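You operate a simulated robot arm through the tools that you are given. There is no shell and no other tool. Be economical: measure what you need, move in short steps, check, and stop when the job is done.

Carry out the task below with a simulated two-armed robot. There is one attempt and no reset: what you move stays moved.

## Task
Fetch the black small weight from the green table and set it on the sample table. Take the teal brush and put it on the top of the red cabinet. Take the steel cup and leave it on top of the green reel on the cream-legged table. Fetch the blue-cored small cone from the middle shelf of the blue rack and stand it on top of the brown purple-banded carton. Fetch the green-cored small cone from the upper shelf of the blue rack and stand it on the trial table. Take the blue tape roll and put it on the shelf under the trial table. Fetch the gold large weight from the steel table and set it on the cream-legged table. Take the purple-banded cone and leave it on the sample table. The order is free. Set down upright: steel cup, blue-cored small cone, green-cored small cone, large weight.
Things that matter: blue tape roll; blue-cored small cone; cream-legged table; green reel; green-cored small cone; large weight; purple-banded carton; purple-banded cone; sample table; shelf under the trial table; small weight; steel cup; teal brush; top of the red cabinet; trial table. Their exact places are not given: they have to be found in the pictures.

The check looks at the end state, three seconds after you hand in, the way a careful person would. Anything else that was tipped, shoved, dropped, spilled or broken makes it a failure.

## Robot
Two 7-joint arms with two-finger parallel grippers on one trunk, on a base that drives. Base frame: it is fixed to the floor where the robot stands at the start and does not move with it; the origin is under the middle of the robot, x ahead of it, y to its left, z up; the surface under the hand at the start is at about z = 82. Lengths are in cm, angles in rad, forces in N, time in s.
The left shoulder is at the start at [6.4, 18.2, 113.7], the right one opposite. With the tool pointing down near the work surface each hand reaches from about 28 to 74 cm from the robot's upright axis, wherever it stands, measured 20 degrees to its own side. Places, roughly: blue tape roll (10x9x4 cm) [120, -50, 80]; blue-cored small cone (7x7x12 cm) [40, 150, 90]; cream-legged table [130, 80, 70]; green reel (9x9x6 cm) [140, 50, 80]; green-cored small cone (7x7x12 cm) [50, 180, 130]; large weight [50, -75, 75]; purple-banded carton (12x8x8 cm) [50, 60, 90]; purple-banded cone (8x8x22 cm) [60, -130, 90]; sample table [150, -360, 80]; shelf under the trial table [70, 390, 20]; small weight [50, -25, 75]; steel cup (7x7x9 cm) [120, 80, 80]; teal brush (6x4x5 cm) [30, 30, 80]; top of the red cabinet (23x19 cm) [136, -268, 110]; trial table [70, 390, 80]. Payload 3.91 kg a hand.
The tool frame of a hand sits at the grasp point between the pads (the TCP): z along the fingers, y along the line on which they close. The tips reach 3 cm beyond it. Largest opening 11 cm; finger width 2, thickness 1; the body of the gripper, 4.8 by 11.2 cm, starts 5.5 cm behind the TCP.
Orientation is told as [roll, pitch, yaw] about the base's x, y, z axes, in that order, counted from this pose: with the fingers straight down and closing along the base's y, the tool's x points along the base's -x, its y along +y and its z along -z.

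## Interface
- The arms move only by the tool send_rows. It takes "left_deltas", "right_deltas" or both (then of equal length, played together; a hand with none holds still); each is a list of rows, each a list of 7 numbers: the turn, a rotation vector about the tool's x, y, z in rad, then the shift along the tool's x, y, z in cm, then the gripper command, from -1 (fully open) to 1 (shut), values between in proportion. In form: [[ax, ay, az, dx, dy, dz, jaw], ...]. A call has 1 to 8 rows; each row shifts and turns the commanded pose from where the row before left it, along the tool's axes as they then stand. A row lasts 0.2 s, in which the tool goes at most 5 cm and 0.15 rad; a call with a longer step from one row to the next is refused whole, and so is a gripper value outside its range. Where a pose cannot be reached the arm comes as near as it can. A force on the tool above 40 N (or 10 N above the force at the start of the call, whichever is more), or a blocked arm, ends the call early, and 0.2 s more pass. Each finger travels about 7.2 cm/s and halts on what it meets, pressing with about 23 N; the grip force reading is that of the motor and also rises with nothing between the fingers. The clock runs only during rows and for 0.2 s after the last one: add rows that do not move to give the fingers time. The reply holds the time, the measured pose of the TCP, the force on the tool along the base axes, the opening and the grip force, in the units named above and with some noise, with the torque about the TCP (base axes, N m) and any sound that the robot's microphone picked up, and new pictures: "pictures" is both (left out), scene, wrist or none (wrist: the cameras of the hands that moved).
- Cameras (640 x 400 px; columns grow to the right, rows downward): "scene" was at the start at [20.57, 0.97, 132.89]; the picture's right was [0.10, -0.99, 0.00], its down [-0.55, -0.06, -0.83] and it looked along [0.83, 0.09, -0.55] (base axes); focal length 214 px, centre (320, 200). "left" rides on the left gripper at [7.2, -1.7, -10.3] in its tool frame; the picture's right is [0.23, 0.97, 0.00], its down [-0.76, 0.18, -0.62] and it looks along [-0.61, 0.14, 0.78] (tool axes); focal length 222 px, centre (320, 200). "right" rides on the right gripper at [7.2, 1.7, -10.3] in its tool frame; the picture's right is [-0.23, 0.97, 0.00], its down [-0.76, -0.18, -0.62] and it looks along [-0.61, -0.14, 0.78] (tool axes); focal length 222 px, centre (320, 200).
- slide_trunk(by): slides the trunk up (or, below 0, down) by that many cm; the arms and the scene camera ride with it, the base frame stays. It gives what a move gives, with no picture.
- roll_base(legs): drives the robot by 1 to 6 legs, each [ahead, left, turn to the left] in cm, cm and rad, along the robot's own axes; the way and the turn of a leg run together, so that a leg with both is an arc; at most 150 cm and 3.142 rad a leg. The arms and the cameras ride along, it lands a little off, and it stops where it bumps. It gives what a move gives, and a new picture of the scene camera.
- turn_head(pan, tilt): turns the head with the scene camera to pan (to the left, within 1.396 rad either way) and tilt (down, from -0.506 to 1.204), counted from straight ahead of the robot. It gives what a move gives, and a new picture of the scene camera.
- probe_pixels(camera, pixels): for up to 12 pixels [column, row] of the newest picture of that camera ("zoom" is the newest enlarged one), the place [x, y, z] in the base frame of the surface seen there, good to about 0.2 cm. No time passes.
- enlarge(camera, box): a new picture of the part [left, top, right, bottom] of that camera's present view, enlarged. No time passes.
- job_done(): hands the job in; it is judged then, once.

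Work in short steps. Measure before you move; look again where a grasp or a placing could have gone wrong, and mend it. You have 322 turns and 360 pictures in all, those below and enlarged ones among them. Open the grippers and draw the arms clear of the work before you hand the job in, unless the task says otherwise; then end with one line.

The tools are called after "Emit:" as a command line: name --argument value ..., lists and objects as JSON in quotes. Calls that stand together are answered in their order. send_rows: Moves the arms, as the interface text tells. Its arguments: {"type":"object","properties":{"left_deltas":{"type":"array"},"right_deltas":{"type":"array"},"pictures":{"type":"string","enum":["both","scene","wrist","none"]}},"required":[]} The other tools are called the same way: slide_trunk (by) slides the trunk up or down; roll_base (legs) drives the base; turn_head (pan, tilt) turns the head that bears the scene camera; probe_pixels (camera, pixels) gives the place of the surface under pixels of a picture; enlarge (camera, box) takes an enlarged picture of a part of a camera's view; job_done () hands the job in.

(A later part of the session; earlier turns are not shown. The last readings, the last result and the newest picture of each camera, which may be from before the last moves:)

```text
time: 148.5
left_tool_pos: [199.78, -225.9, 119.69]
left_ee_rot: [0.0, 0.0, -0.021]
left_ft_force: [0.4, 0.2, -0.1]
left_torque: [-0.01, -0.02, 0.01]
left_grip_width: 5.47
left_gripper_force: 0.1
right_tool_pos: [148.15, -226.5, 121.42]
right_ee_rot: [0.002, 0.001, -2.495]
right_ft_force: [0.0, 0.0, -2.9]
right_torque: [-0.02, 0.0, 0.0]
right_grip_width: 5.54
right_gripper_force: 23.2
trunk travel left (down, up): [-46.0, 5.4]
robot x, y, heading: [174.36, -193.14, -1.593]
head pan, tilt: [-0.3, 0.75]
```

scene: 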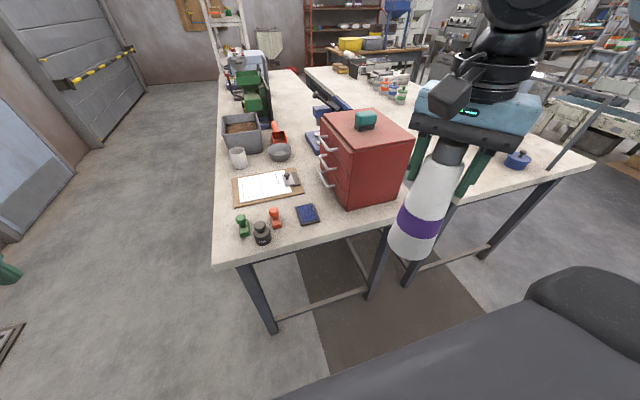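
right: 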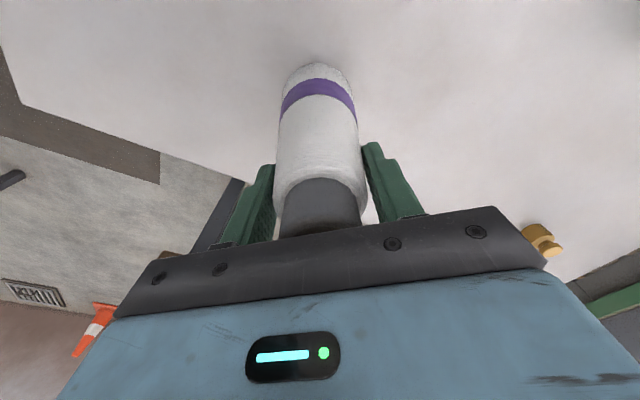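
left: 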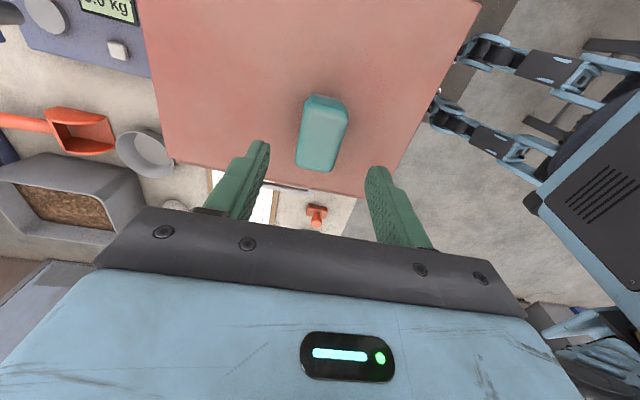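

Both earlier placements look right. I drive 13 ahead, 4 left, aligning heading, then place in the gap at (152.2,-252).

Emit:
roll_base --legs '[[13, 4, 0.02]]'

```text
time: 149.8
left_tool_pos: [204.23, -238.2, 119.88]
left_ee_rot: [-0.003, 0.0, 0.0]
left_ft_force: [-0.7, -0.1, -0.1]
left_torque: [-0.03, -0.05, 0.01]
left_grip_width: 5.5
left_gripper_force: 0.1
right_tool_pos: [152.54, -239.97, 121.44]
right_ee_rot: [0.005, 0.0, -2.472]
right_ft_force: [-0.4, 0.1, -3.7]
right_torque: [-0.03, 0.01, -0.01]
right_grip_width: 5.53
right_gripper_force: 22.8
trunk travel left (down, up): [-46.0, 5.4]
robot x, y, heading: [178.46, -205.9, -1.572]
head pan, tilt: [-0.3, 0.75]
```

scene: 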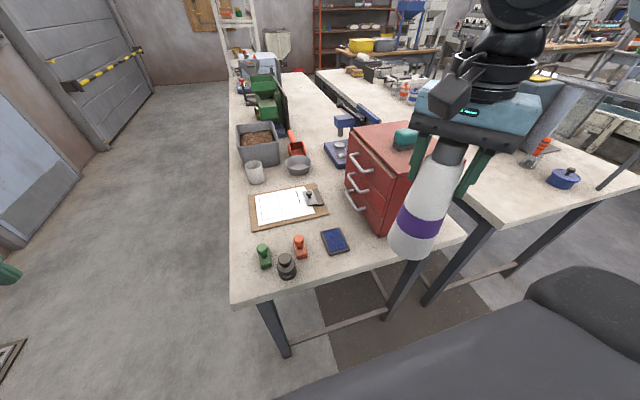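

I move the cone over the gap, then lower part way and look.

Emit:
send_rows --right_deltas '[[0, 0, 0, -2.57, 3.03, 0, 1], [0, 0, 0, -2.57, 3.03, 0, 1], [0, 0, 0, -2.57, 3.03, 0, 1], [0, 0, 0, 0, 0, 4, 1], [0, 0, 0, 0, 0, 4, 1], [0, 0, 0, 0, 0, 4, 1], [0, 0, 0, 0, 0, 0, 1]]'

```text
time: 151.4
left_tool_pos: [204.28, -238.27, 119.77]
left_ee_rot: [-0.004, 0.0, 0.001]
left_ft_force: [-0.7, 0.4, 0.3]
left_torque: [-0.03, -0.01, 0.0]
left_grip_width: 5.54
left_gripper_force: 0.1
right_tool_pos: [152.15, -251.94, 109.38]
right_ee_rot: [0.004, -0.001, -2.472]
right_ft_force: [-0.1, 0.5, -2.8]
right_torque: [0.0, -0.04, -0.01]
right_grip_width: 5.52
right_gripper_force: 23.1
trunk travel left (down, up): [-46.0, 5.4]
robot x, y, heading: [178.28, -205.91, -1.58]
head pan, tilt: [-0.3, 0.75]
```

scene: 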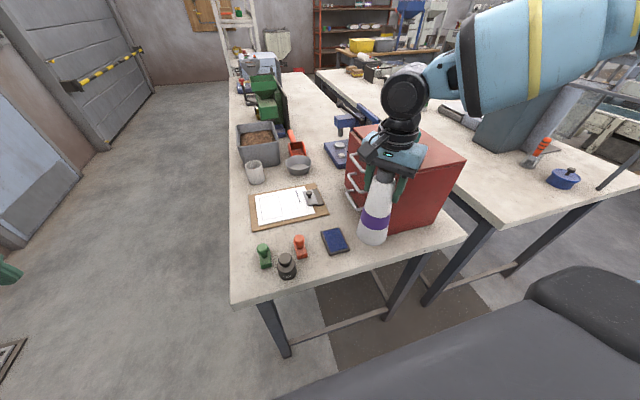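
right: 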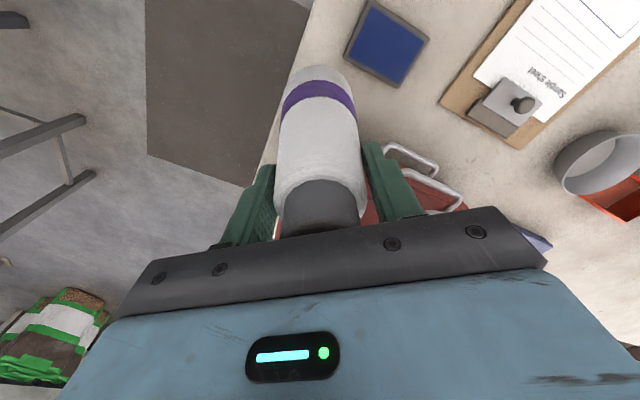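

Clear of handles and pad. I lower 6.8 more, checking force.

Emit:
send_rows --right_deltas '[[0, 0, 0, 0, 0, 4, 1], [0, 0, 0, 0, 0, 2.2, 1], [0, 0, 0, 0, 0, 0.5, 1], [0, 0, 0, 0, 0, 0, 1]]' --pictures "scene"

```text
time: 152.4
left_tool_pos: [204.21, -238.24, 119.76]
left_ee_rot: [-0.002, 0.001, 0.001]
left_ft_force: [-0.1, 0.0, 0.6]
left_torque: [0.02, -0.01, 0.0]
left_grip_width: 5.49
left_gripper_force: 0.0
right_tool_pos: [152.17, -251.96, 102.67]
right_ee_rot: [0.003, 0.001, -2.474]
right_ft_force: [1.6, -0.1, -3.1]
right_torque: [0.02, -0.02, 0.0]
right_grip_width: 5.54
right_gripper_force: 23.0
trunk travel left (down, up): [-46.0, 5.4]
robot x, y, heading: [178.57, -205.97, -1.571]
head pan, tilt: [-0.3, 0.75]
```

scene: 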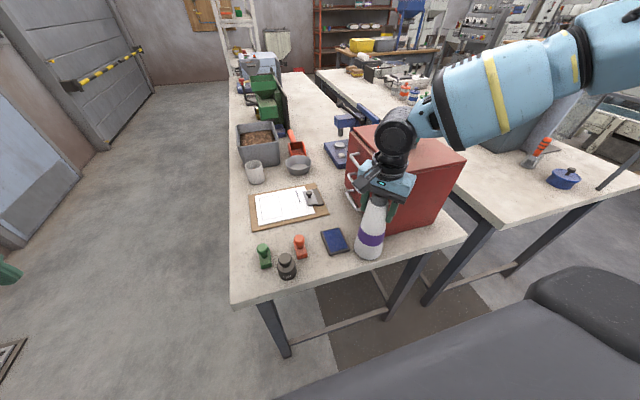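

Still ~0.4 cm off the table by reckoning. I lower in small steps until contact, then stop to check the force.

Emit:
send_rows --right_deltas '[[0, 0, 0, 0, 0, 0.25, 1], [0, 0, 0, 0, 0, 0.2, 1], [0, 0, 0, 0, 0, 0, 1]]' --pictures "none"

```text
time: 153.2
left_tool_pos: [204.14, -238.22, 119.8]
left_ee_rot: [-0.001, 0.0, 0.0]
left_ft_force: [0.8, -0.4, 0.2]
left_torque: [-0.01, -0.02, 0.01]
left_grip_width: 5.47
left_gripper_force: 0.1
right_tool_pos: [152.15, -251.94, 102.54]
right_ee_rot: [0.005, -0.001, -2.475]
right_ft_force: [-2.0, 0.5, 6.2]
right_torque: [0.01, 0.06, 0.0]
right_grip_width: 5.55
right_gripper_force: 22.8
trunk travel left (down, up): [-46.0, 5.4]
robot x, y, heading: [178.38, -205.93, -1.576]
head pan, tilt: [-0.3, 0.75]
```

Contact felt (+6 N). I open slightly and rise.

Emit:
send_rows --right_deltas '[[0, 0, 0, 0, 0, 0, 0.4], [0, 0, 0, 0, 0, 0, -0.25], [0, 0, 0, 0, 0, 0, -0.25], [0, 0, 0, 0, 0, -2, -0.25], [0, 0, 0, 0, 0, -4.5, -0.25], [0, 0, 0, 0, 0, -4.5, -0.25], [0, 0, 0, 0, 0, -4, -0.25]]'

```text
time: 154.8
left_tool_pos: [204.23, -238.24, 119.72]
left_ee_rot: [-0.002, -0.002, 0.0]
left_ft_force: [-0.9, -0.2, -0.5]
left_torque: [-0.01, 0.01, 0.03]
left_grip_width: 5.53
left_gripper_force: 0.1
right_tool_pos: [152.12, -251.67, 117.3]
right_ee_rot: [0.003, -0.001, -2.474]
right_ft_force: [-0.7, 0.3, 0.2]
right_torque: [-0.01, 0.03, 0.02]
right_grip_width: 6.86
right_gripper_force: 0.1
trunk travel left (down, up): [-46.0, 5.4]
robot x, y, heading: [178.75, -206.19, -1.577]
head pan, tilt: [-0.3, 0.75]
```

scene: 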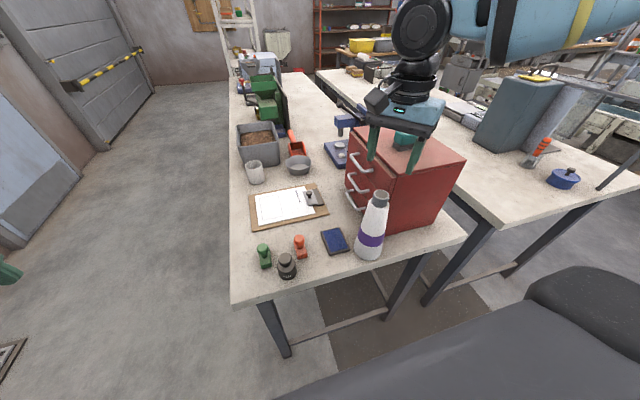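
right: 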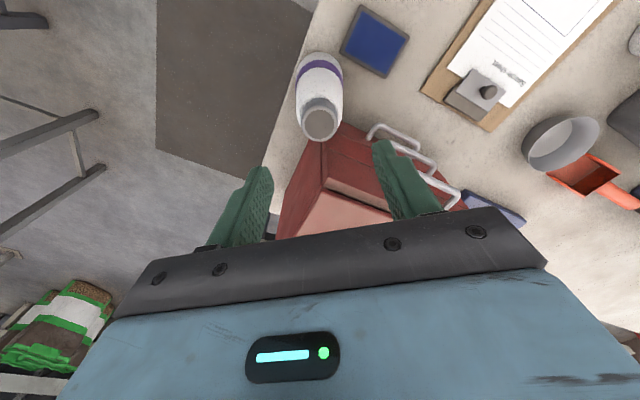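

The cone stands upright in the gap. Next, gold weight: I back off, turn to heading 0, reverse to x≈-8 and strafe left in front of the steel table.

Emit:
roll_base --legs '[[-17, 0, 0], [0, 0, 1.575], [-150, 0, 0], [-38, 0, 0], [0, 130, 0]]'

Emit:
turn_head --pan -0.35 --tilt 0.7

```text
time: 180.4
left_tool_pos: [23.2, -31.65, 119.83]
left_ee_rot: [-0.002, 0.0, 1.561]
left_ft_force: [0.4, 0.9, 0.5]
left_torque: [0.0, 0.01, -0.01]
left_grip_width: 5.51
left_gripper_force: 0.0
right_tool_pos: [36.22, -83.94, 117.31]
right_ee_rot: [0.003, -0.001, -0.91]
right_ft_force: [-0.1, 0.2, 0.9]
right_torque: [-0.02, -0.01, -0.02]
right_grip_width: 6.89
right_gripper_force: 0.1
trunk travel left (down, up): [-46.0, 5.4]
robot x, y, heading: [-9.7, -57.2, -0.016]
head pan, tilt: [-0.3, 0.75]
```

scene: 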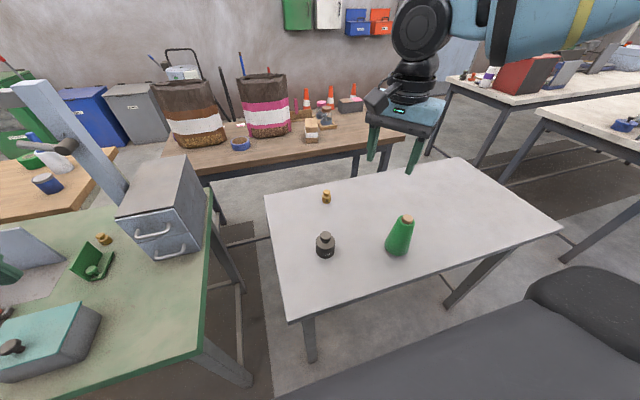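

```text
time: 181.0
left_tool_pos: [23.36, -31.71, 119.77]
left_ee_rot: [-0.002, 0.0, 1.563]
left_ft_force: [-0.2, 0.1, -0.3]
left_torque: [0.01, 0.03, 0.03]
left_grip_width: 5.51
left_gripper_force: 0.1
right_tool_pos: [36.36, -83.8, 117.35]
right_ee_rot: [0.004, -0.001, -0.911]
right_ft_force: [-0.4, 0.0, -0.1]
right_torque: [-0.01, 0.0, 0.03]
right_grip_width: 6.87
right_gripper_force: 0.0
trunk travel left (down, up): [-46.0, 5.4]
robot x, y, heading: [-9.38, -56.89, -0.007]
head pan, tilt: [-0.351, 0.7]
```

scene: 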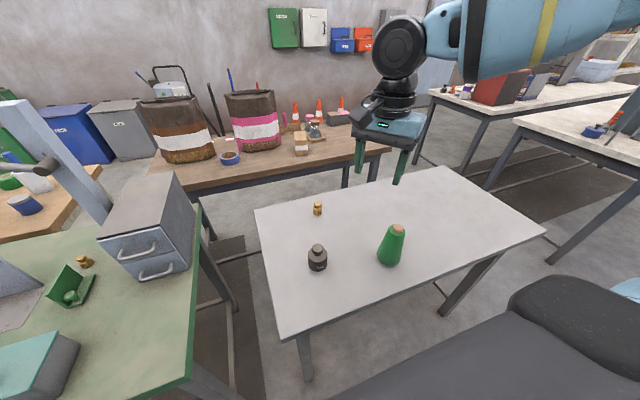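

I probe the gold weight and the blue ring (230,157) and table edges.

Emit:
probe_pixels --camera "scene" --pixels '[[318, 204], [318, 214], [313, 212], [324, 212], [230, 155], [230, 163], [150, 172], [190, 190], [390, 150], [265, 240], [300, 330], [25, 205]]'

Emit:
enlarge --camera "scene" --box '[200, 110, 400, 290]'

```text
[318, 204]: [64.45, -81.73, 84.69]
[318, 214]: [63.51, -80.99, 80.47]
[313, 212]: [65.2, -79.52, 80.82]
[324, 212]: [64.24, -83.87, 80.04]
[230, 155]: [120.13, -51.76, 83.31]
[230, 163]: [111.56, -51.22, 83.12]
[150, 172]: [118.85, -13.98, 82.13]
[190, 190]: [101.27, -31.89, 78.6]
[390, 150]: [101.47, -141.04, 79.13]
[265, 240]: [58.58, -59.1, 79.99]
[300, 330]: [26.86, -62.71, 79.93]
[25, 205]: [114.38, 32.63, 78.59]
```

```text
2.22 times, centred on (300, 200) of scene
```

zoom: 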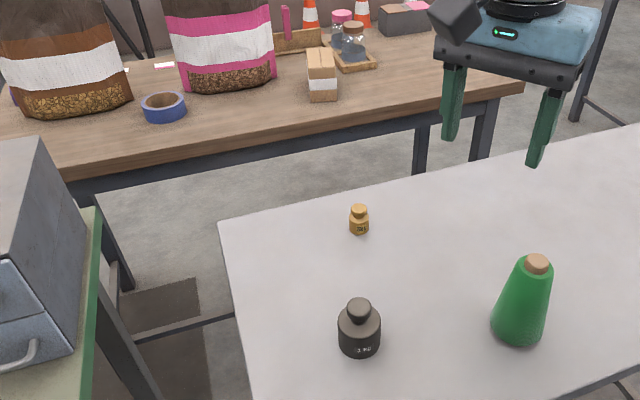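

Gold weight ≈(64.8,-81.4), about 5 tall. Wooden table front edge is x≈101. I check the bags and back edge, and look left for the lane between tables.

Emit:
probe_pixels --camera "scene" --pixels '[[185, 155], [260, 145], [250, 110], [180, 110], [345, 112], [345, 122], [360, 130], [217, 155], [243, 158], [280, 128]]'

Emit:
turn_head --pan 0.35 --tilt 0.6

```text
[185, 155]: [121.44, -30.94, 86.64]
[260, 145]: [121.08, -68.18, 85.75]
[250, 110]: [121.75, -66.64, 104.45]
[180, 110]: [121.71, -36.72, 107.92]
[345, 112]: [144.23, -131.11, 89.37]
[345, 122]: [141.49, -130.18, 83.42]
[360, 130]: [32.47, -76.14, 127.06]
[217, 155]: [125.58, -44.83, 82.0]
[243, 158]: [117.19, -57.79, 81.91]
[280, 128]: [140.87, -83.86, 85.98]
```

```text
time: 182.1
left_tool_pos: [23.23, -31.77, 119.76]
left_ee_rot: [-0.002, 0.0, 1.562]
left_ft_force: [-0.3, -0.1, -0.5]
left_torque: [-0.05, 0.01, 0.01]
left_grip_width: 5.5
left_gripper_force: 0.0
right_tool_pos: [36.34, -83.86, 117.31]
right_ee_rot: [0.002, -0.001, -0.91]
right_ft_force: [0.1, 0.6, 0.9]
right_torque: [0.02, 0.02, -0.01]
right_grip_width: 6.89
right_gripper_force: 0.1
trunk travel left (down, up): [-46.0, 5.4]
robot x, y, heading: [-9.08, -57.43, -0.009]
head pan, tilt: [0.351, 0.6]
```

scene: 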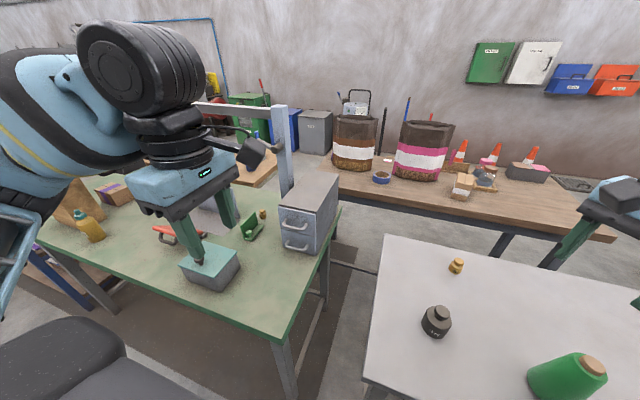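

The lane is narrow, so the tape must come from the wall side later. Now the gold weight: I move 9 cm ahead and lower the trunk by 4.

Emit:
roll_base --legs '[[9.5, -1, 0.01]]'

Emit:
slide_trunk --by -4

Emit:
turn_head --pan -0.5 --tilt 0.75

```text
time: 183.2
left_tool_pos: [32.23, -32.5, 119.85]
left_ee_rot: [-0.001, 0.002, 1.572]
left_ft_force: [0.1, -0.6, -0.4]
left_torque: [0.02, 0.02, -0.01]
left_grip_width: 5.52
left_gripper_force: 0.0
right_tool_pos: [45.84, -84.44, 117.33]
right_ee_rot: [0.002, 0.001, -0.903]
right_ft_force: [0.4, 0.0, -1.0]
right_torque: [0.01, 0.02, -0.01]
right_grip_width: 6.87
right_gripper_force: 0.1
trunk travel left (down, up): [-46.0, 5.4]
robot x, y, heading: [-0.19, -58.26, 0.001]
head pan, tilt: [0.351, 0.6]
```

scene: 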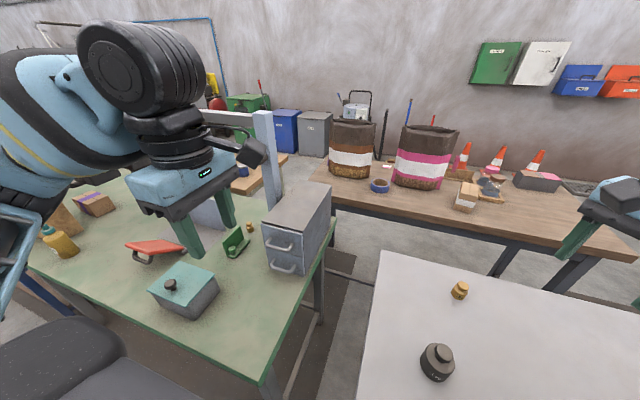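

```text
time: 184.0
left_tool_pos: [32.24, -32.38, 115.9]
left_ee_rot: [-0.004, 0.001, 1.57]
left_ft_force: [0.5, -0.4, 0.2]
left_torque: [0.03, -0.02, 0.01]
left_grip_width: 5.5
left_gripper_force: 0.1
right_tool_pos: [45.8, -84.48, 113.43]
right_ee_rot: [0.006, 0.0, -0.901]
right_ft_force: [-0.2, 0.2, 0.4]
right_torque: [0.0, -0.04, 0.0]
right_grip_width: 6.88
right_gripper_force: 0.1
trunk travel left (down, up): [-42.0, 9.4]
robot x, y, heading: [0.13, -58.05, 0.0]
head pan, tilt: [0.351, 0.6]
```

```text
time: 185.2
left_tool_pos: [32.21, -32.48, 115.8]
left_ee_rot: [-0.002, 0.0, 1.57]
left_ft_force: [0.6, -0.9, -0.9]
left_torque: [-0.02, -0.01, 0.0]
left_grip_width: 5.5
left_gripper_force: 0.1
right_tool_pos: [45.7, -84.33, 113.41]
right_ee_rot: [0.004, 0.0, -0.901]
right_ft_force: [0.4, 0.7, -0.2]
right_torque: [0.02, 0.01, 0.04]
right_grip_width: 6.88
right_gripper_force: 0.0
trunk travel left (down, up): [-42.0, 9.4]
robot x, y, heading: [-0.29, -58.17, 0.001]
head pan, tilt: [-0.499, 0.75]
```

scene: 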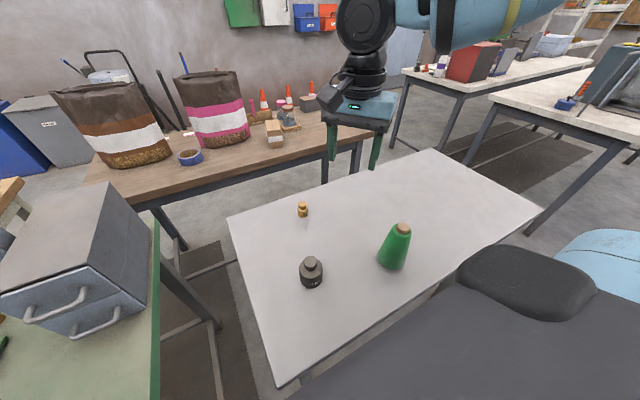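

I lower to z≈100 then move out over the gold weight.

Emit:
send_rows --right_deltas '[[0, 0, 0, 0, 0, 4.5, -0.3], [0, 0, 0, 0, 0, 4.5, -0.3], [0, 0, 0, -1.9, 3.36, 2, -0.3], [0, 0, 0, -1.9, 3.36, 1, -0.3], [0, 0, 0, -1.9, 3.36, 1, -0.3], [0, 0, 0, -1.9, 3.36, 1, -0.3], [0, 0, 0, -1.9, 3.36, 1, -0.3], [0, 0, 0, 0, 0, 0, -0.3]]' --pictures "wrist"

```text
time: 187.0
left_tool_pos: [32.22, -32.38, 115.74]
left_ee_rot: [-0.002, -0.001, 1.571]
left_ft_force: [0.2, -0.3, 1.0]
left_torque: [-0.01, 0.01, -0.03]
left_grip_width: 5.49
left_gripper_force: 0.2
right_tool_pos: [61.49, -83.17, 99.2]
right_ee_rot: [0.003, -0.001, -0.905]
right_ft_force: [0.5, -0.4, -0.7]
right_torque: [0.01, -0.01, -0.02]
right_grip_width: 7.15
right_gripper_force: 0.0
right hand out of reach, approached as far as the arm can: row 6, 7
trunk travel left (down, up): [-42.0, 9.4]
robot x, y, heading: [-0.09, -58.22, 0.005]
head pan, tilt: [-0.499, 0.75]
```

right: 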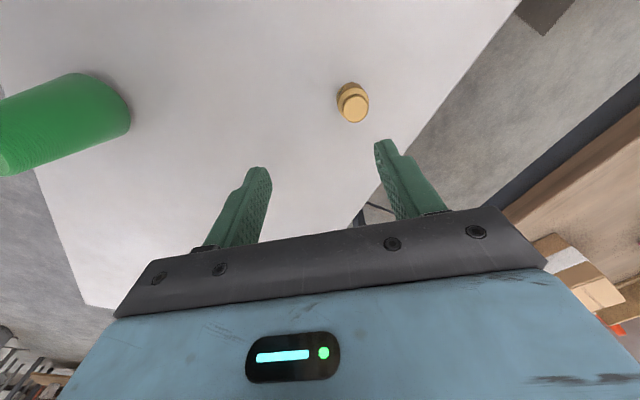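

I probe the gold weight from the wrist view to refine.

Emit:
probe_pixels --camera "right" --pixels '[[354, 104], [343, 100], [366, 110], [338, 95], [352, 86]]'

Emit:
enlarge --camera "right" --box '[300, 60, 400, 140]'

```text
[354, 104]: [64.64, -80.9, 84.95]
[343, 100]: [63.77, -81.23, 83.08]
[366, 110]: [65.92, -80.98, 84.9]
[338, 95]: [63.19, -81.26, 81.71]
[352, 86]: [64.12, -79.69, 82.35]
```

```text
5.00 times, centred on (350, 100) of right
```

zoom: 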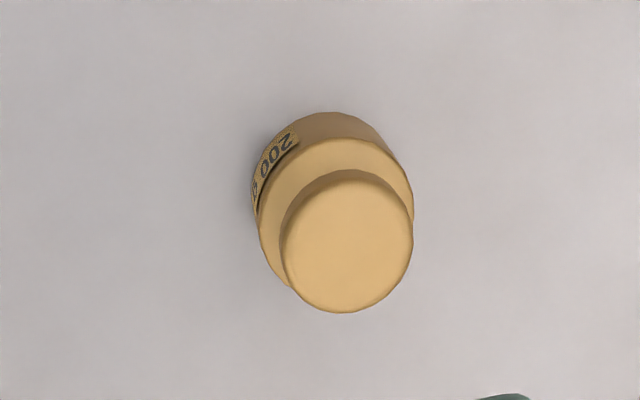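

It reads 200 g, so it is the larger gold one; centre (64.7,-81.1), top 85. I lower to z≈91 and extend the remaining 4 cm there.

Emit:
send_rows --right_deltas '[[0, 0, 0, 0, 0, 4, -0.2], [0, 0, 0, 0, 0, 3.8, -0.2], [0, 0, 0, -0.2, 2, 0, -0.2], [0, 0, 0, -0.2, 1.8, 0, -0.2], [0, 0, 0, 0, 0, 0, -0.2]]' --pictures "wrist"

```text
time: 188.2
left_tool_pos: [32.27, -32.54, 115.9]
left_ee_rot: [-0.002, 0.0, 1.571]
left_ft_force: [-0.1, -0.8, 0.3]
left_torque: [0.02, 0.01, 0.02]
left_grip_width: 5.5
left_gripper_force: 0.0
right_tool_pos: [61.29, -83.23, 91.67]
right_ee_rot: [0.005, 0.0, -0.902]
right_ft_force: [-1.0, 0.4, -0.8]
right_torque: [0.01, 0.0, 0.0]
right_grip_width: 6.6
right_gripper_force: 0.1
right hand out of reach, approached as far as the arm can: row 2, 3, 4
trunk travel left (down, up): [-42.0, 9.4]
robot x, y, heading: [0.03, -57.95, 0.003]
head pan, tilt: [-0.499, 0.75]
```

right: 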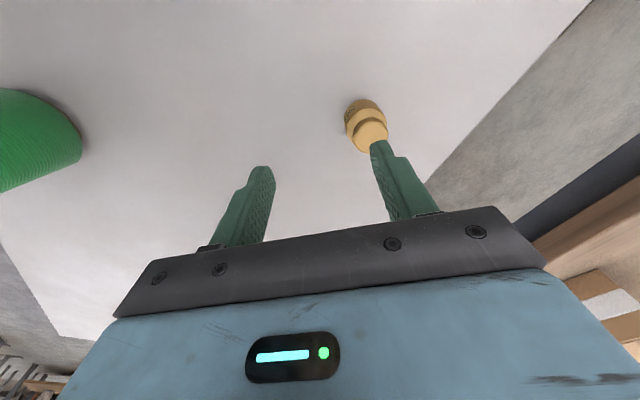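

The arm is at its limit with this yaw. More turn increased reach before, so I rise, turn a further 0.65 and try again.

Emit:
send_rows --right_deltas '[[0, 0, 0.1, 0, -2, -3, -0.2], [0, 0, 0.14, 0, 0, 0, -0.2], [0, 0, 0.14, 0, 0, 0, -0.2], [0, 0, 0.14, 0, 0, 0, -0.2], [0, 0, 0.14, 0, 0, 0, -0.2], [0, 0, 0, 0, 0, 0, -0.2]]' --pictures "none"

```text
time: 189.6
left_tool_pos: [32.24, -32.45, 115.76]
left_ee_rot: [-0.001, 0.0, 1.572]
left_ft_force: [-0.7, -0.1, -0.4]
left_torque: [0.0, 0.0, 0.0]
left_grip_width: 5.49
left_gripper_force: 0.0
right_tool_pos: [59.66, -84.48, 94.51]
right_ee_rot: [0.001, 0.002, -1.564]
right_ft_force: [0.4, -0.6, -0.4]
right_torque: [-0.02, 0.02, 0.0]
right_grip_width: 6.6
right_gripper_force: 0.1
trunk travel left (down, up): [-42.0, 9.4]
robot x, y, heading: [0.23, -58.51, 0.007]
head pan, tilt: [-0.499, 0.75]
```

Now tool y points +x. I move the remaining (5.0, 3.4).

Emit:
send_rows --right_deltas '[[0, 0, 0, 3.4, 0, 0, -0.2], [0, 0, 0, 0, 2.5, 0, -0.2], [0, 0, 0, 0, 2.5, 0, -0.2], [0, 0, 0, 0, 0, 0, -0.2]]' --pictures "wrist"

```text
time: 190.6
left_tool_pos: [32.21, -32.49, 115.69]
left_ee_rot: [-0.002, 0.0, 1.571]
left_ft_force: [-0.4, 0.5, 0.0]
left_torque: [0.01, 0.01, 0.0]
left_grip_width: 5.52
left_gripper_force: 0.1
right_tool_pos: [60.6, -81.54, 94.51]
right_ee_rot: [0.003, 0.003, -1.561]
right_ft_force: [-0.6, 1.2, 0.6]
right_torque: [-0.01, 0.02, 0.01]
right_grip_width: 6.61
right_gripper_force: 0.0
right hand out of reach, approached as far as the arm can: row 2, 3
trunk travel left (down, up): [-42.0, 9.4]
robot x, y, heading: [-0.1, -58.22, -0.001]
head pan, tilt: [-0.499, 0.75]
```

right: 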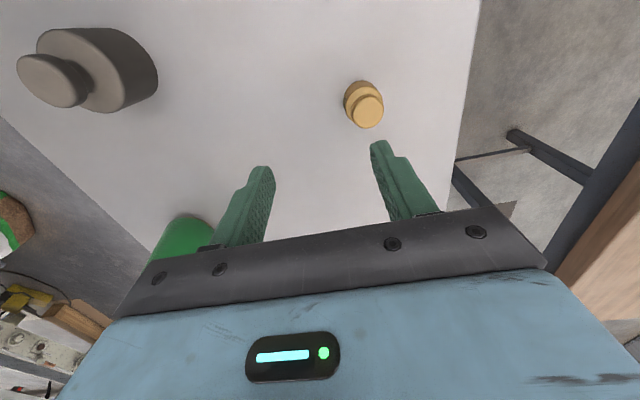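

Need about 4 cm more. I look straight down in front to see the base's clearance to the table edge.

Emit:
turn_head --pan -0.6 --tilt 1.2

```text
time: 191.5
left_tool_pos: [32.28, -32.49, 115.71]
left_ee_rot: [-0.002, -0.001, 1.571]
left_ft_force: [0.0, 0.2, 0.7]
left_torque: [0.01, 0.0, 0.0]
left_grip_width: 5.5
left_gripper_force: 0.0
right_tool_pos: [60.46, -81.6, 94.53]
right_ee_rot: [0.001, 0.006, -1.561]
right_ft_force: [0.5, -0.2, 0.1]
right_torque: [0.01, -0.01, -0.01]
right_grip_width: 6.59
right_gripper_force: 0.0
trunk travel left (down, up): [-42.0, 9.4]
robot x, y, heading: [-0.27, -57.99, -0.003]
head pan, tilt: [-0.6, 1.201]
```

scene: 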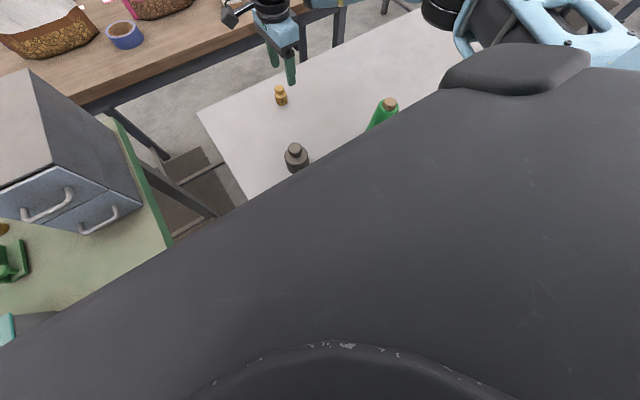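

I probe the front rim of the body to know its extent.

Emit:
probe_pixels --camera "scene" --pixels '[[200, 245], [300, 180], [100, 305], [420, 105], [300, 300], [30, 350]]'

```text
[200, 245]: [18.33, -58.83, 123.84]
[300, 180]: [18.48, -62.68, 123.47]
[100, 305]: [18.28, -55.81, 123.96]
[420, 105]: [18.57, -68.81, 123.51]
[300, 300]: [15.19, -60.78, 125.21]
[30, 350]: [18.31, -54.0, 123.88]
```

Body front is x≈18.5, and table legs are right ahead, so I won't crowd. Instead I turn the hand back to yaw 0 and tilt the fingers forward 0.25 about the closing axis to extend reach.

Emit:
send_rows --right_deltas '[[0, 0, -0.14, 0, -4, -3, -0.2], [0, 0, -0.15, 0, 0, 0, -0.2], [0, 0, -0.15, 0, 0, 0, -0.2], [0, 0, -0.15, 0, 0, 0, -0.2], [0, 0, -0.15, 0, 0, 0, -0.2], [0, 0, -0.15, 0, 0, 0, -0.2], [0, 0, -0.15, 0, 0, 0, -0.2], [0, 0, -0.15, 0, 0, 0, -0.2]]' --pictures "none"

Emit:
send_rows --right_deltas '[[0, 0, -0.15, 0, 0, 0, -0.2], [0, 0, -0.15, 0, 0, 0, -0.2], [0, 0, -0.07, 0, 0, 0, -0.2], [0, -0.1, 0, 0, 0, 0, -0.2], [0, -0.1, 0, 0, 0, 0, -0.2], [0, -0.08, 0, 0, 0, 0, -0.2], [0, 0, 0, 0, 0, 0, -0.2]]' --pictures "wrist"

```text
time: 193.3
left_tool_pos: [32.25, -32.51, 115.84]
left_ee_rot: [-0.002, 0.001, 1.571]
left_ft_force: [0.8, -0.7, -0.3]
left_torque: [-0.02, 0.02, 0.02]
left_grip_width: 5.5
left_gripper_force: 0.0
right_tool_pos: [56.57, -81.59, 97.37]
right_ee_rot: [0.004, -0.001, -0.371]
right_ft_force: [-0.6, 0.1, -0.5]
right_torque: [0.02, 0.02, 0.01]
right_grip_width: 6.6
right_gripper_force: 0.0
trunk travel left (down, up): [-42.0, 9.4]
robot x, y, heading: [-0.23, -57.97, 0.003]
head pan, tilt: [-0.6, 1.201]
```

```text
time: 194.9
left_tool_pos: [32.31, -32.41, 115.87]
left_ee_rot: [-0.001, 0.0, 1.569]
left_ft_force: [-0.3, 0.4, -0.8]
left_torque: [-0.02, -0.01, 0.04]
left_grip_width: 5.5
left_gripper_force: 0.0
right_tool_pos: [56.54, -81.59, 97.42]
right_ee_rot: [0.002, -0.283, -0.004]
right_ft_force: [-0.1, -0.1, -0.9]
right_torque: [0.03, 0.03, 0.02]
right_grip_width: 6.6
right_gripper_force: 0.0
trunk travel left (down, up): [-42.0, 9.4]
robot x, y, heading: [0.08, -57.97, 0.002]
head pan, tilt: [-0.6, 1.201]
```

right: 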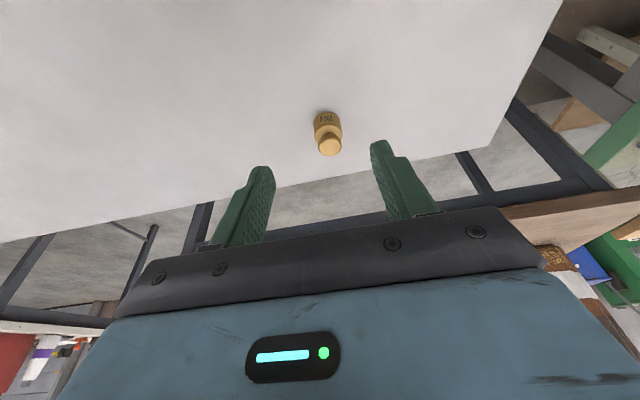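

The weight (328,135) lies ahead along the tilted axis. I shift sideways then advance 11 cm along the fingers and look.

Emit:
send_rows --right_deltas '[[0, 0, 0, -3.96, 0.5, 0, -0.2], [0, 0, 0, 0, 0, 4, -0.2], [0, 0, 0, 0, 0, 4, -0.2], [0, 0, 0, 0, 0, 3, -0.2], [0, 0, 0, 0, 0, 0, -0.2]]' --pictures "wrist"

```text
time: 196.1
left_tool_pos: [32.21, -32.48, 115.78]
left_ee_rot: [-0.002, -0.001, 1.572]
left_ft_force: [-0.7, 0.4, 0.3]
left_torque: [-0.02, 0.01, 0.01]
left_grip_width: 5.5
left_gripper_force: 0.0
right_tool_pos: [63.5, -80.96, 87.83]
right_ee_rot: [0.0, -0.282, -0.002]
right_ft_force: [-0.5, -0.1, -0.5]
right_torque: [-0.01, 0.03, 0.0]
right_grip_width: 6.59
right_gripper_force: 0.1
trunk travel left (down, up): [-42.0, 9.4]
robot x, y, heading: [-0.15, -58.13, 0.005]
head pan, tilt: [-0.6, 1.201]
```

right: 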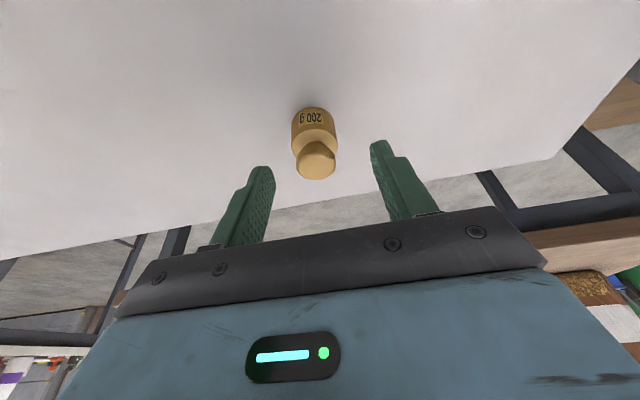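

Tilting solved the reach. I advance the last 4.5 cm and close.

Emit:
send_rows --right_deltas '[[0, 0, 0, 0, 0, 3, -0.2], [0, 0, 0, 0, 0, 1.5, -0.2], [0, 0, 0, 0, 0, 0, -0.2], [0, 0, 0, 0, 0, 0, 0.4], [0, 0, 0, 0, 0, 0, 1], [0, 0, 0, 0, 0, 0, 1], [0, 0, 0, 0, 0, 0, 1]]' --pictures "wrist"

```text
time: 197.7
left_tool_pos: [32.28, -32.46, 115.69]
left_ee_rot: [-0.003, 0.0, 1.57]
left_ft_force: [-0.3, 0.0, -0.8]
left_torque: [0.01, 0.01, 0.02]
left_grip_width: 5.49
left_gripper_force: 0.1
right_tool_pos: [63.19, -82.07, 84.24]
right_ee_rot: [0.002, -0.286, -0.005]
right_ft_force: [0.2, 0.8, 0.1]
right_torque: [0.01, 0.0, 0.02]
right_grip_width: 3.47
right_gripper_force: 23.1
right hand out of reach, approached as far as the arm can: row 1, 2
trunk travel left (down, up): [-42.0, 9.4]
robot x, y, heading: [0.09, -58.31, 0.0]
head pan, tilt: [-0.6, 1.201]
```

right: 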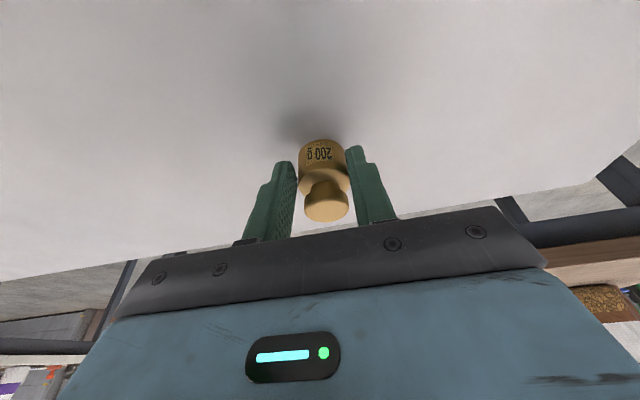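

Gripped (3.5 cm). I lift back along the finger axis and check it stays.

Emit:
send_rows --right_deltas '[[0, 0, 0, 0, 0, -2, 1], [0, 0, 0, 0, 0, -4, 1], [0, 0, 0, 0, 0, -4, 1], [0, 0, 0, 0, 0, -4, 1], [0, 0, 0, 4, 0, -2, 1], [0, 0, 0, 4, 0, -2, 1], [0, 0, 0, 4, 0, -2, 1]]' --pictures "wrist"

```text
time: 199.3
left_tool_pos: [32.09, -32.51, 115.7]
left_ee_rot: [-0.002, 0.0, 1.57]
left_ft_force: [-0.4, -0.4, -0.2]
left_torque: [0.03, -0.02, -0.01]
left_grip_width: 5.51
left_gripper_force: 0.0
right_tool_pos: [46.01, -82.12, 100.21]
right_ee_rot: [0.003, -0.282, -0.005]
right_ft_force: [-0.2, 0.6, -1.6]
right_torque: [-0.01, 0.02, -0.01]
right_grip_width: 3.5
right_gripper_force: 23.1
trunk travel left (down, up): [-42.0, 9.4]
robot x, y, heading: [0.09, -57.9, -0.004]
head pan, tilt: [-0.6, 1.201]
```

right: 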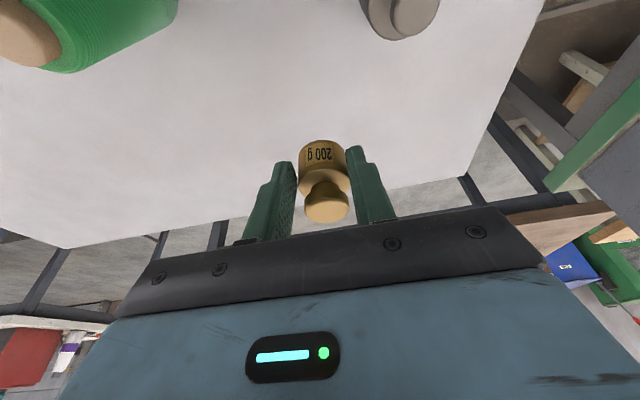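

Held firmly. I raise it a little and drive around the right end of the steel table to the wall side.

Emit:
send_rows --right_deltas '[[0, 0, 0, 0, 0, -4, 1], [0, 0, 0, 0, 0, -4, 1], [0, 0, 0, 0, 0, -4, 1]]' --pictures "none"

Emit:
roll_base --legs '[[-35, 0, 0], [0, -134, 0], [150, 0, 0], [90, 0, 0]]'

Emit:
turn_head --pan 1.2 --tilt 0.5

```text
time: 200.1
left_tool_pos: [32.21, -32.36, 115.74]
left_ee_rot: [-0.002, -0.001, 1.57]
left_ft_force: [-0.7, -0.1, -0.3]
left_torque: [0.03, -0.02, -0.01]
left_grip_width: 5.48
left_gripper_force: 0.1
right_tool_pos: [42.84, -82.08, 111.96]
right_ee_rot: [0.001, -0.284, -0.003]
right_ft_force: [-0.5, 0.0, -1.1]
right_torque: [0.0, 0.07, -0.02]
right_grip_width: 3.48
right_gripper_force: 22.7
trunk travel left (down, up): [-42.0, 9.4]
robot x, y, heading: [0.09, -58.38, -0.001]
head pan, tilt: [-0.6, 1.201]
```

```text
time: 225.3
left_tool_pos: [234.76, -179.71, 115.67]
left_ee_rot: [-0.001, -0.001, 1.525]
left_ft_force: [-0.1, -0.6, -0.3]
left_torque: [0.03, 0.02, 0.0]
left_grip_width: 5.49
left_gripper_force: 0.0
right_tool_pos: [243.18, -229.63, 111.75]
right_ee_rot: [0.003, -0.283, -0.047]
right_ft_force: [-0.1, 0.6, -1.4]
right_torque: [-0.03, 0.05, -0.02]
right_grip_width: 3.44
right_gripper_force: 22.7
trunk travel left (down, up): [-42.0, 9.4]
robot x, y, heading: [201.28, -203.63, -0.043]
head pan, tilt: [-0.6, 1.201]
```

scene: 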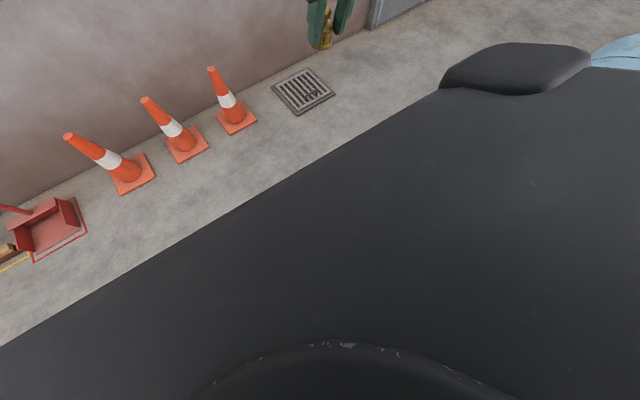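

```text
time: 227.1
left_tool_pos: [234.79, -179.57, 115.73]
left_ee_rot: [-0.002, 0.001, 1.527]
left_ft_force: [0.2, 0.2, 0.6]
left_torque: [0.03, -0.02, 0.01]
left_grip_width: 5.51
left_gripper_force: 0.1
right_tool_pos: [243.2, -229.67, 111.77]
right_ee_rot: [0.001, -0.283, -0.049]
right_ft_force: [-0.2, -0.1, -2.7]
right_torque: [-0.01, 0.04, -0.02]
right_grip_width: 3.44
right_gripper_force: 22.8
trunk travel left (down, up): [-42.0, 9.4]
robot x, y, heading: [201.28, -203.94, -0.048]
head pan, tilt: [1.201, 0.499]
```

scene: 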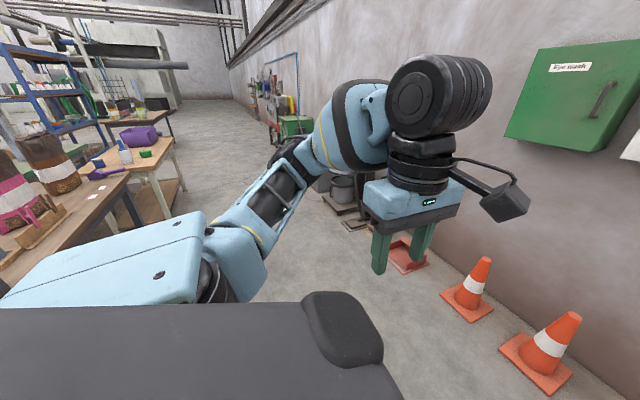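

The wall side is open. I turn to face +y and drive forward about 174 cm, staying clear.

Emit:
roll_base --legs '[[0, 0, 1.617], [0, -8, 0], [150, 0, 0], [22, 0, 0]]'

Emit:
turn_head --pan 0.8 --tilt 0.55

```text
time: 240.8
left_tool_pos: [186.34, 2.7, 115.82]
left_ee_rot: [-0.001, 0.002, 3.115]
left_ft_force: [-0.3, -0.8, 0.3]
left_torque: [0.01, 0.01, -0.02]
left_grip_width: 5.48
left_gripper_force: 0.0
right_tool_pos: [236.04, 11.94, 111.81]
right_ee_rot: [0.001, -0.282, 1.54]
right_ft_force: [-0.2, -0.1, -1.8]
right_torque: [-0.04, 0.01, 0.0]
right_grip_width: 3.4
right_gripper_force: 23.0
trunk travel left (down, up): [-42.0, 9.4]
robot x, y, heading: [211.32, -30.72, 1.543]
head pan, tilt: [1.201, 0.499]
```

scene: 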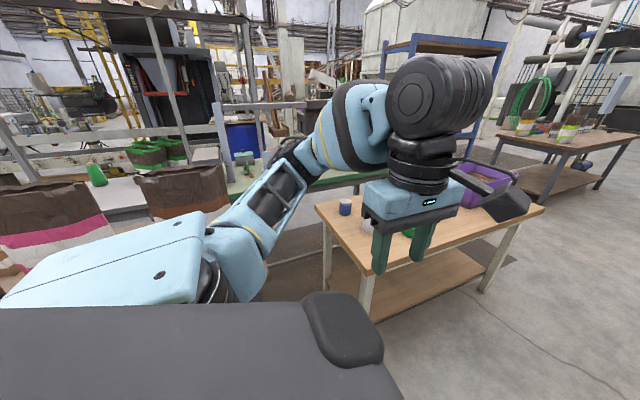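

```text
time: 241.7
left_tool_pos: [186.21, 2.67, 115.81]
left_ee_rot: [-0.001, 0.001, 3.115]
left_ft_force: [0.4, 0.7, -0.2]
left_torque: [-0.04, 0.0, -0.02]
left_grip_width: 5.51
left_gripper_force: 0.1
right_tool_pos: [236.11, 12.07, 111.85]
right_ee_rot: [0.001, -0.284, 1.541]
right_ft_force: [-0.1, -0.1, -2.4]
right_torque: [-0.01, -0.02, -0.01]
right_grip_width: 3.37
right_gripper_force: 22.7
trunk travel left (down, up): [-42.0, 9.4]
robot x, y, heading: [210.93, -30.25, 1.547]
head pan, tilt: [0.799, 0.55]
```

scene: 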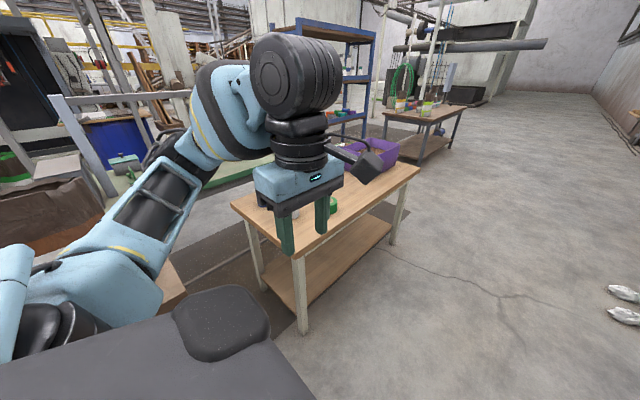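

The cream-legged table is ahead left. I place the weight first: I check the grip in the wrist view, drive 85 ahead and turn to face it.

Emit:
roll_base --legs '[[95, 0, 0], [0, 0, 1.6]]'

Emit:
turn_head --pan 0.0 --tilt 0.7

Emit:
send_rows --right_deltas '[[0, 0, 0, 0, 0, 0, 1]]' --pictures "wrist"

```text
time: 250.6
left_tool_pos: [182.2, 39.84, 115.85]
left_ee_rot: [-0.001, -0.002, -1.577]
left_ft_force: [0.5, -0.6, 0.5]
left_torque: [0.04, -0.01, -0.03]
left_grip_width: 5.5
left_gripper_force: 0.1
right_tool_pos: [171.63, 89.57, 111.87]
right_ee_rot: [0.002, -0.282, 3.136]
right_ft_force: [0.7, -0.1, -2.1]
right_torque: [0.03, -0.01, -0.02]
right_grip_width: 3.38
right_gripper_force: 23.2
trunk travel left (down, up): [-42.0, 9.4]
robot x, y, heading: [214.7, 65.51, 3.137]
head pan, tilt: [0.799, 0.55]
```

scene: 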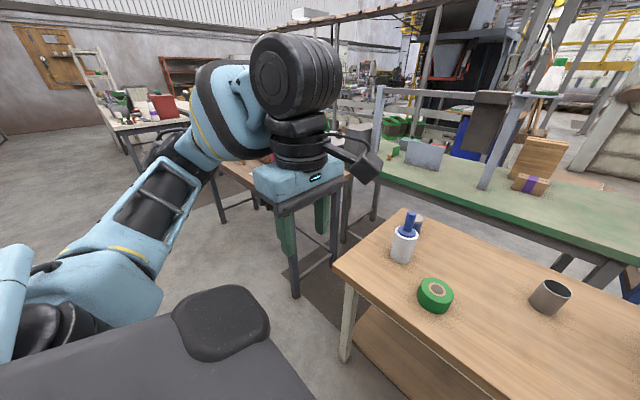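

```text
time: 251.7
left_tool_pos: [182.16, 39.94, 115.76]
left_ee_rot: [-0.002, 0.0, -1.577]
left_ft_force: [-0.6, -0.4, 0.1]
left_torque: [0.0, -0.01, 0.02]
left_grip_width: 5.49
left_gripper_force: 0.0
right_tool_pos: [171.73, 89.59, 111.8]
right_ee_rot: [0.001, -0.284, 3.134]
right_ft_force: [0.0, 0.2, -3.3]
right_torque: [0.0, 0.0, 0.01]
right_grip_width: 3.36
right_gripper_force: 22.5
trunk travel left (down, up): [-42.0, 9.4]
robot x, y, heading: [214.51, 65.31, 3.139]
head pan, tilt: [0.0, 0.7]
```

scene: 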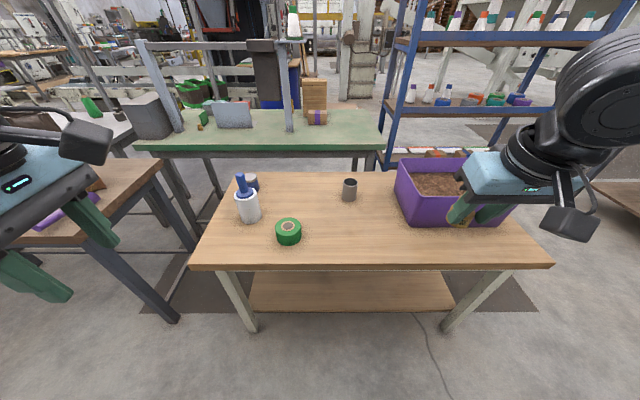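

```text
time: 252.1
left_tool_pos: [182.15, 39.96, 115.84]
left_ee_rot: [-0.002, 0.0, -1.576]
left_ft_force: [-0.6, 0.1, -0.4]
left_torque: [0.0, 0.03, 0.01]
left_grip_width: 5.48
left_gripper_force: 0.0
right_tool_pos: [171.7, 89.37, 111.82]
right_ee_rot: [0.001, -0.283, 3.136]
right_ft_force: [0.3, -0.1, -1.7]
right_torque: [-0.01, -0.05, -0.03]
right_grip_width: 3.37
right_gripper_force: 22.4
trunk travel left (down, up): [-42.0, 9.4]
robot x, y, heading: [214.33, 65.24, 3.137]
head pan, tilt: [0.0, 0.7]
```

right: 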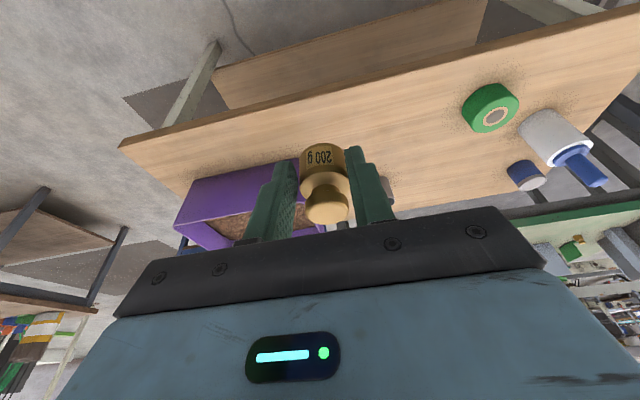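

I probe the table, the steel cup (349,188), the green reel (288,230) and the crate.

Emit:
probe_pixels --camera "scene" --pixels '[[350, 182], [343, 192], [357, 192], [350, 200], [288, 226], [277, 232], [299, 232], [288, 240], [360, 240], [360, 262], [403, 222], [247, 205]]'

Emit:
enlarge --camera "scene" --box '[220, 160, 400, 260]'

```text
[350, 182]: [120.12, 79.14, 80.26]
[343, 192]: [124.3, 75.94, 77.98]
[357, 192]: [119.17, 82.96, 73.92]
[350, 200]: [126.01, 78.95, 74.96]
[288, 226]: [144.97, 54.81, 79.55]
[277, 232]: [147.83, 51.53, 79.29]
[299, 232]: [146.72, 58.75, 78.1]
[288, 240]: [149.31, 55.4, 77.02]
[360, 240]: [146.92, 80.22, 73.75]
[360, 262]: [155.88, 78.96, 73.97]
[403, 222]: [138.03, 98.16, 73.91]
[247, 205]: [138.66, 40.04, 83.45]
```

```text
3.56 times, centred on (310, 210) of scene
```

zoom: 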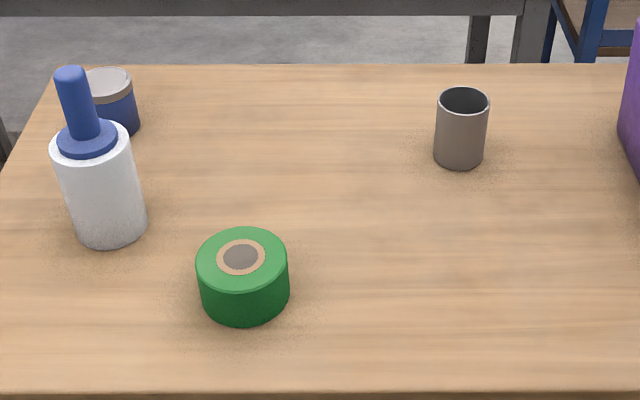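

Table top z=73.9, near edge x≈156.5; free spot around (144,85). I lower the trunk 8 and drive 27 ahead.

Emit:
slide_trunk --by -8

Emit:
roll_base --legs '[[27, 2, 0]]'

```text
time: 253.3
left_tool_pos: [182.11, 39.91, 107.82]
left_ee_rot: [-0.003, 0.001, -1.576]
left_ft_force: [-0.3, -0.2, -0.3]
left_torque: [-0.01, 0.0, 0.02]
left_grip_width: 5.49
left_gripper_force: 0.1
right_tool_pos: [171.68, 89.58, 103.99]
right_ee_rot: [0.005, -0.282, 3.135]
right_ft_force: [1.3, -0.4, -2.1]
right_torque: [0.0, -0.02, 0.02]
right_grip_width: 3.41
right_gripper_force: 22.7
trunk travel left (down, up): [-34.0, 17.4]
robot x, y, heading: [214.57, 65.12, 3.139]
head pan, tilt: [0.0, 0.7]
```

```text
time: 255.2
left_tool_pos: [154.9, 38.06, 107.88]
left_ee_rot: [0.0, 0.0, -1.575]
left_ft_force: [-1.1, -1.1, 0.1]
left_torque: [-0.01, 0.02, 0.01]
left_grip_width: 5.49
left_gripper_force: 0.0
right_tool_pos: [144.54, 87.67, 103.84]
right_ee_rot: [0.002, -0.283, 3.135]
right_ft_force: [-0.1, -1.0, -2.4]
right_torque: [-0.01, -0.06, 0.0]
right_grip_width: 3.37
right_gripper_force: 22.4
trunk travel left (down, up): [-34.0, 17.4]
robot x, y, heading: [187.32, 63.56, 3.132]
head pan, tilt: [0.0, 0.7]
```

scene: 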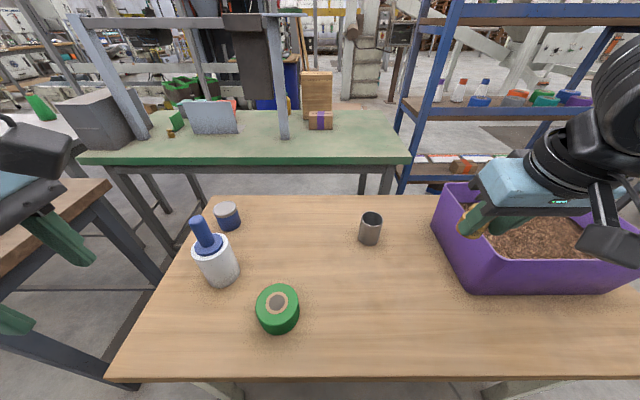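

I check the crate's left side relative to the hand.

Emit:
probe_pixels --camera "scene" --pixels '[[467, 290], [435, 232], [468, 262], [440, 195], [360, 320]]'

```text
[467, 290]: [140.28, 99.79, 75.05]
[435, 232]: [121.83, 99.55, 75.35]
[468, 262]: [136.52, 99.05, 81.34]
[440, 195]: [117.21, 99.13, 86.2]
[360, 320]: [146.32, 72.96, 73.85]
```

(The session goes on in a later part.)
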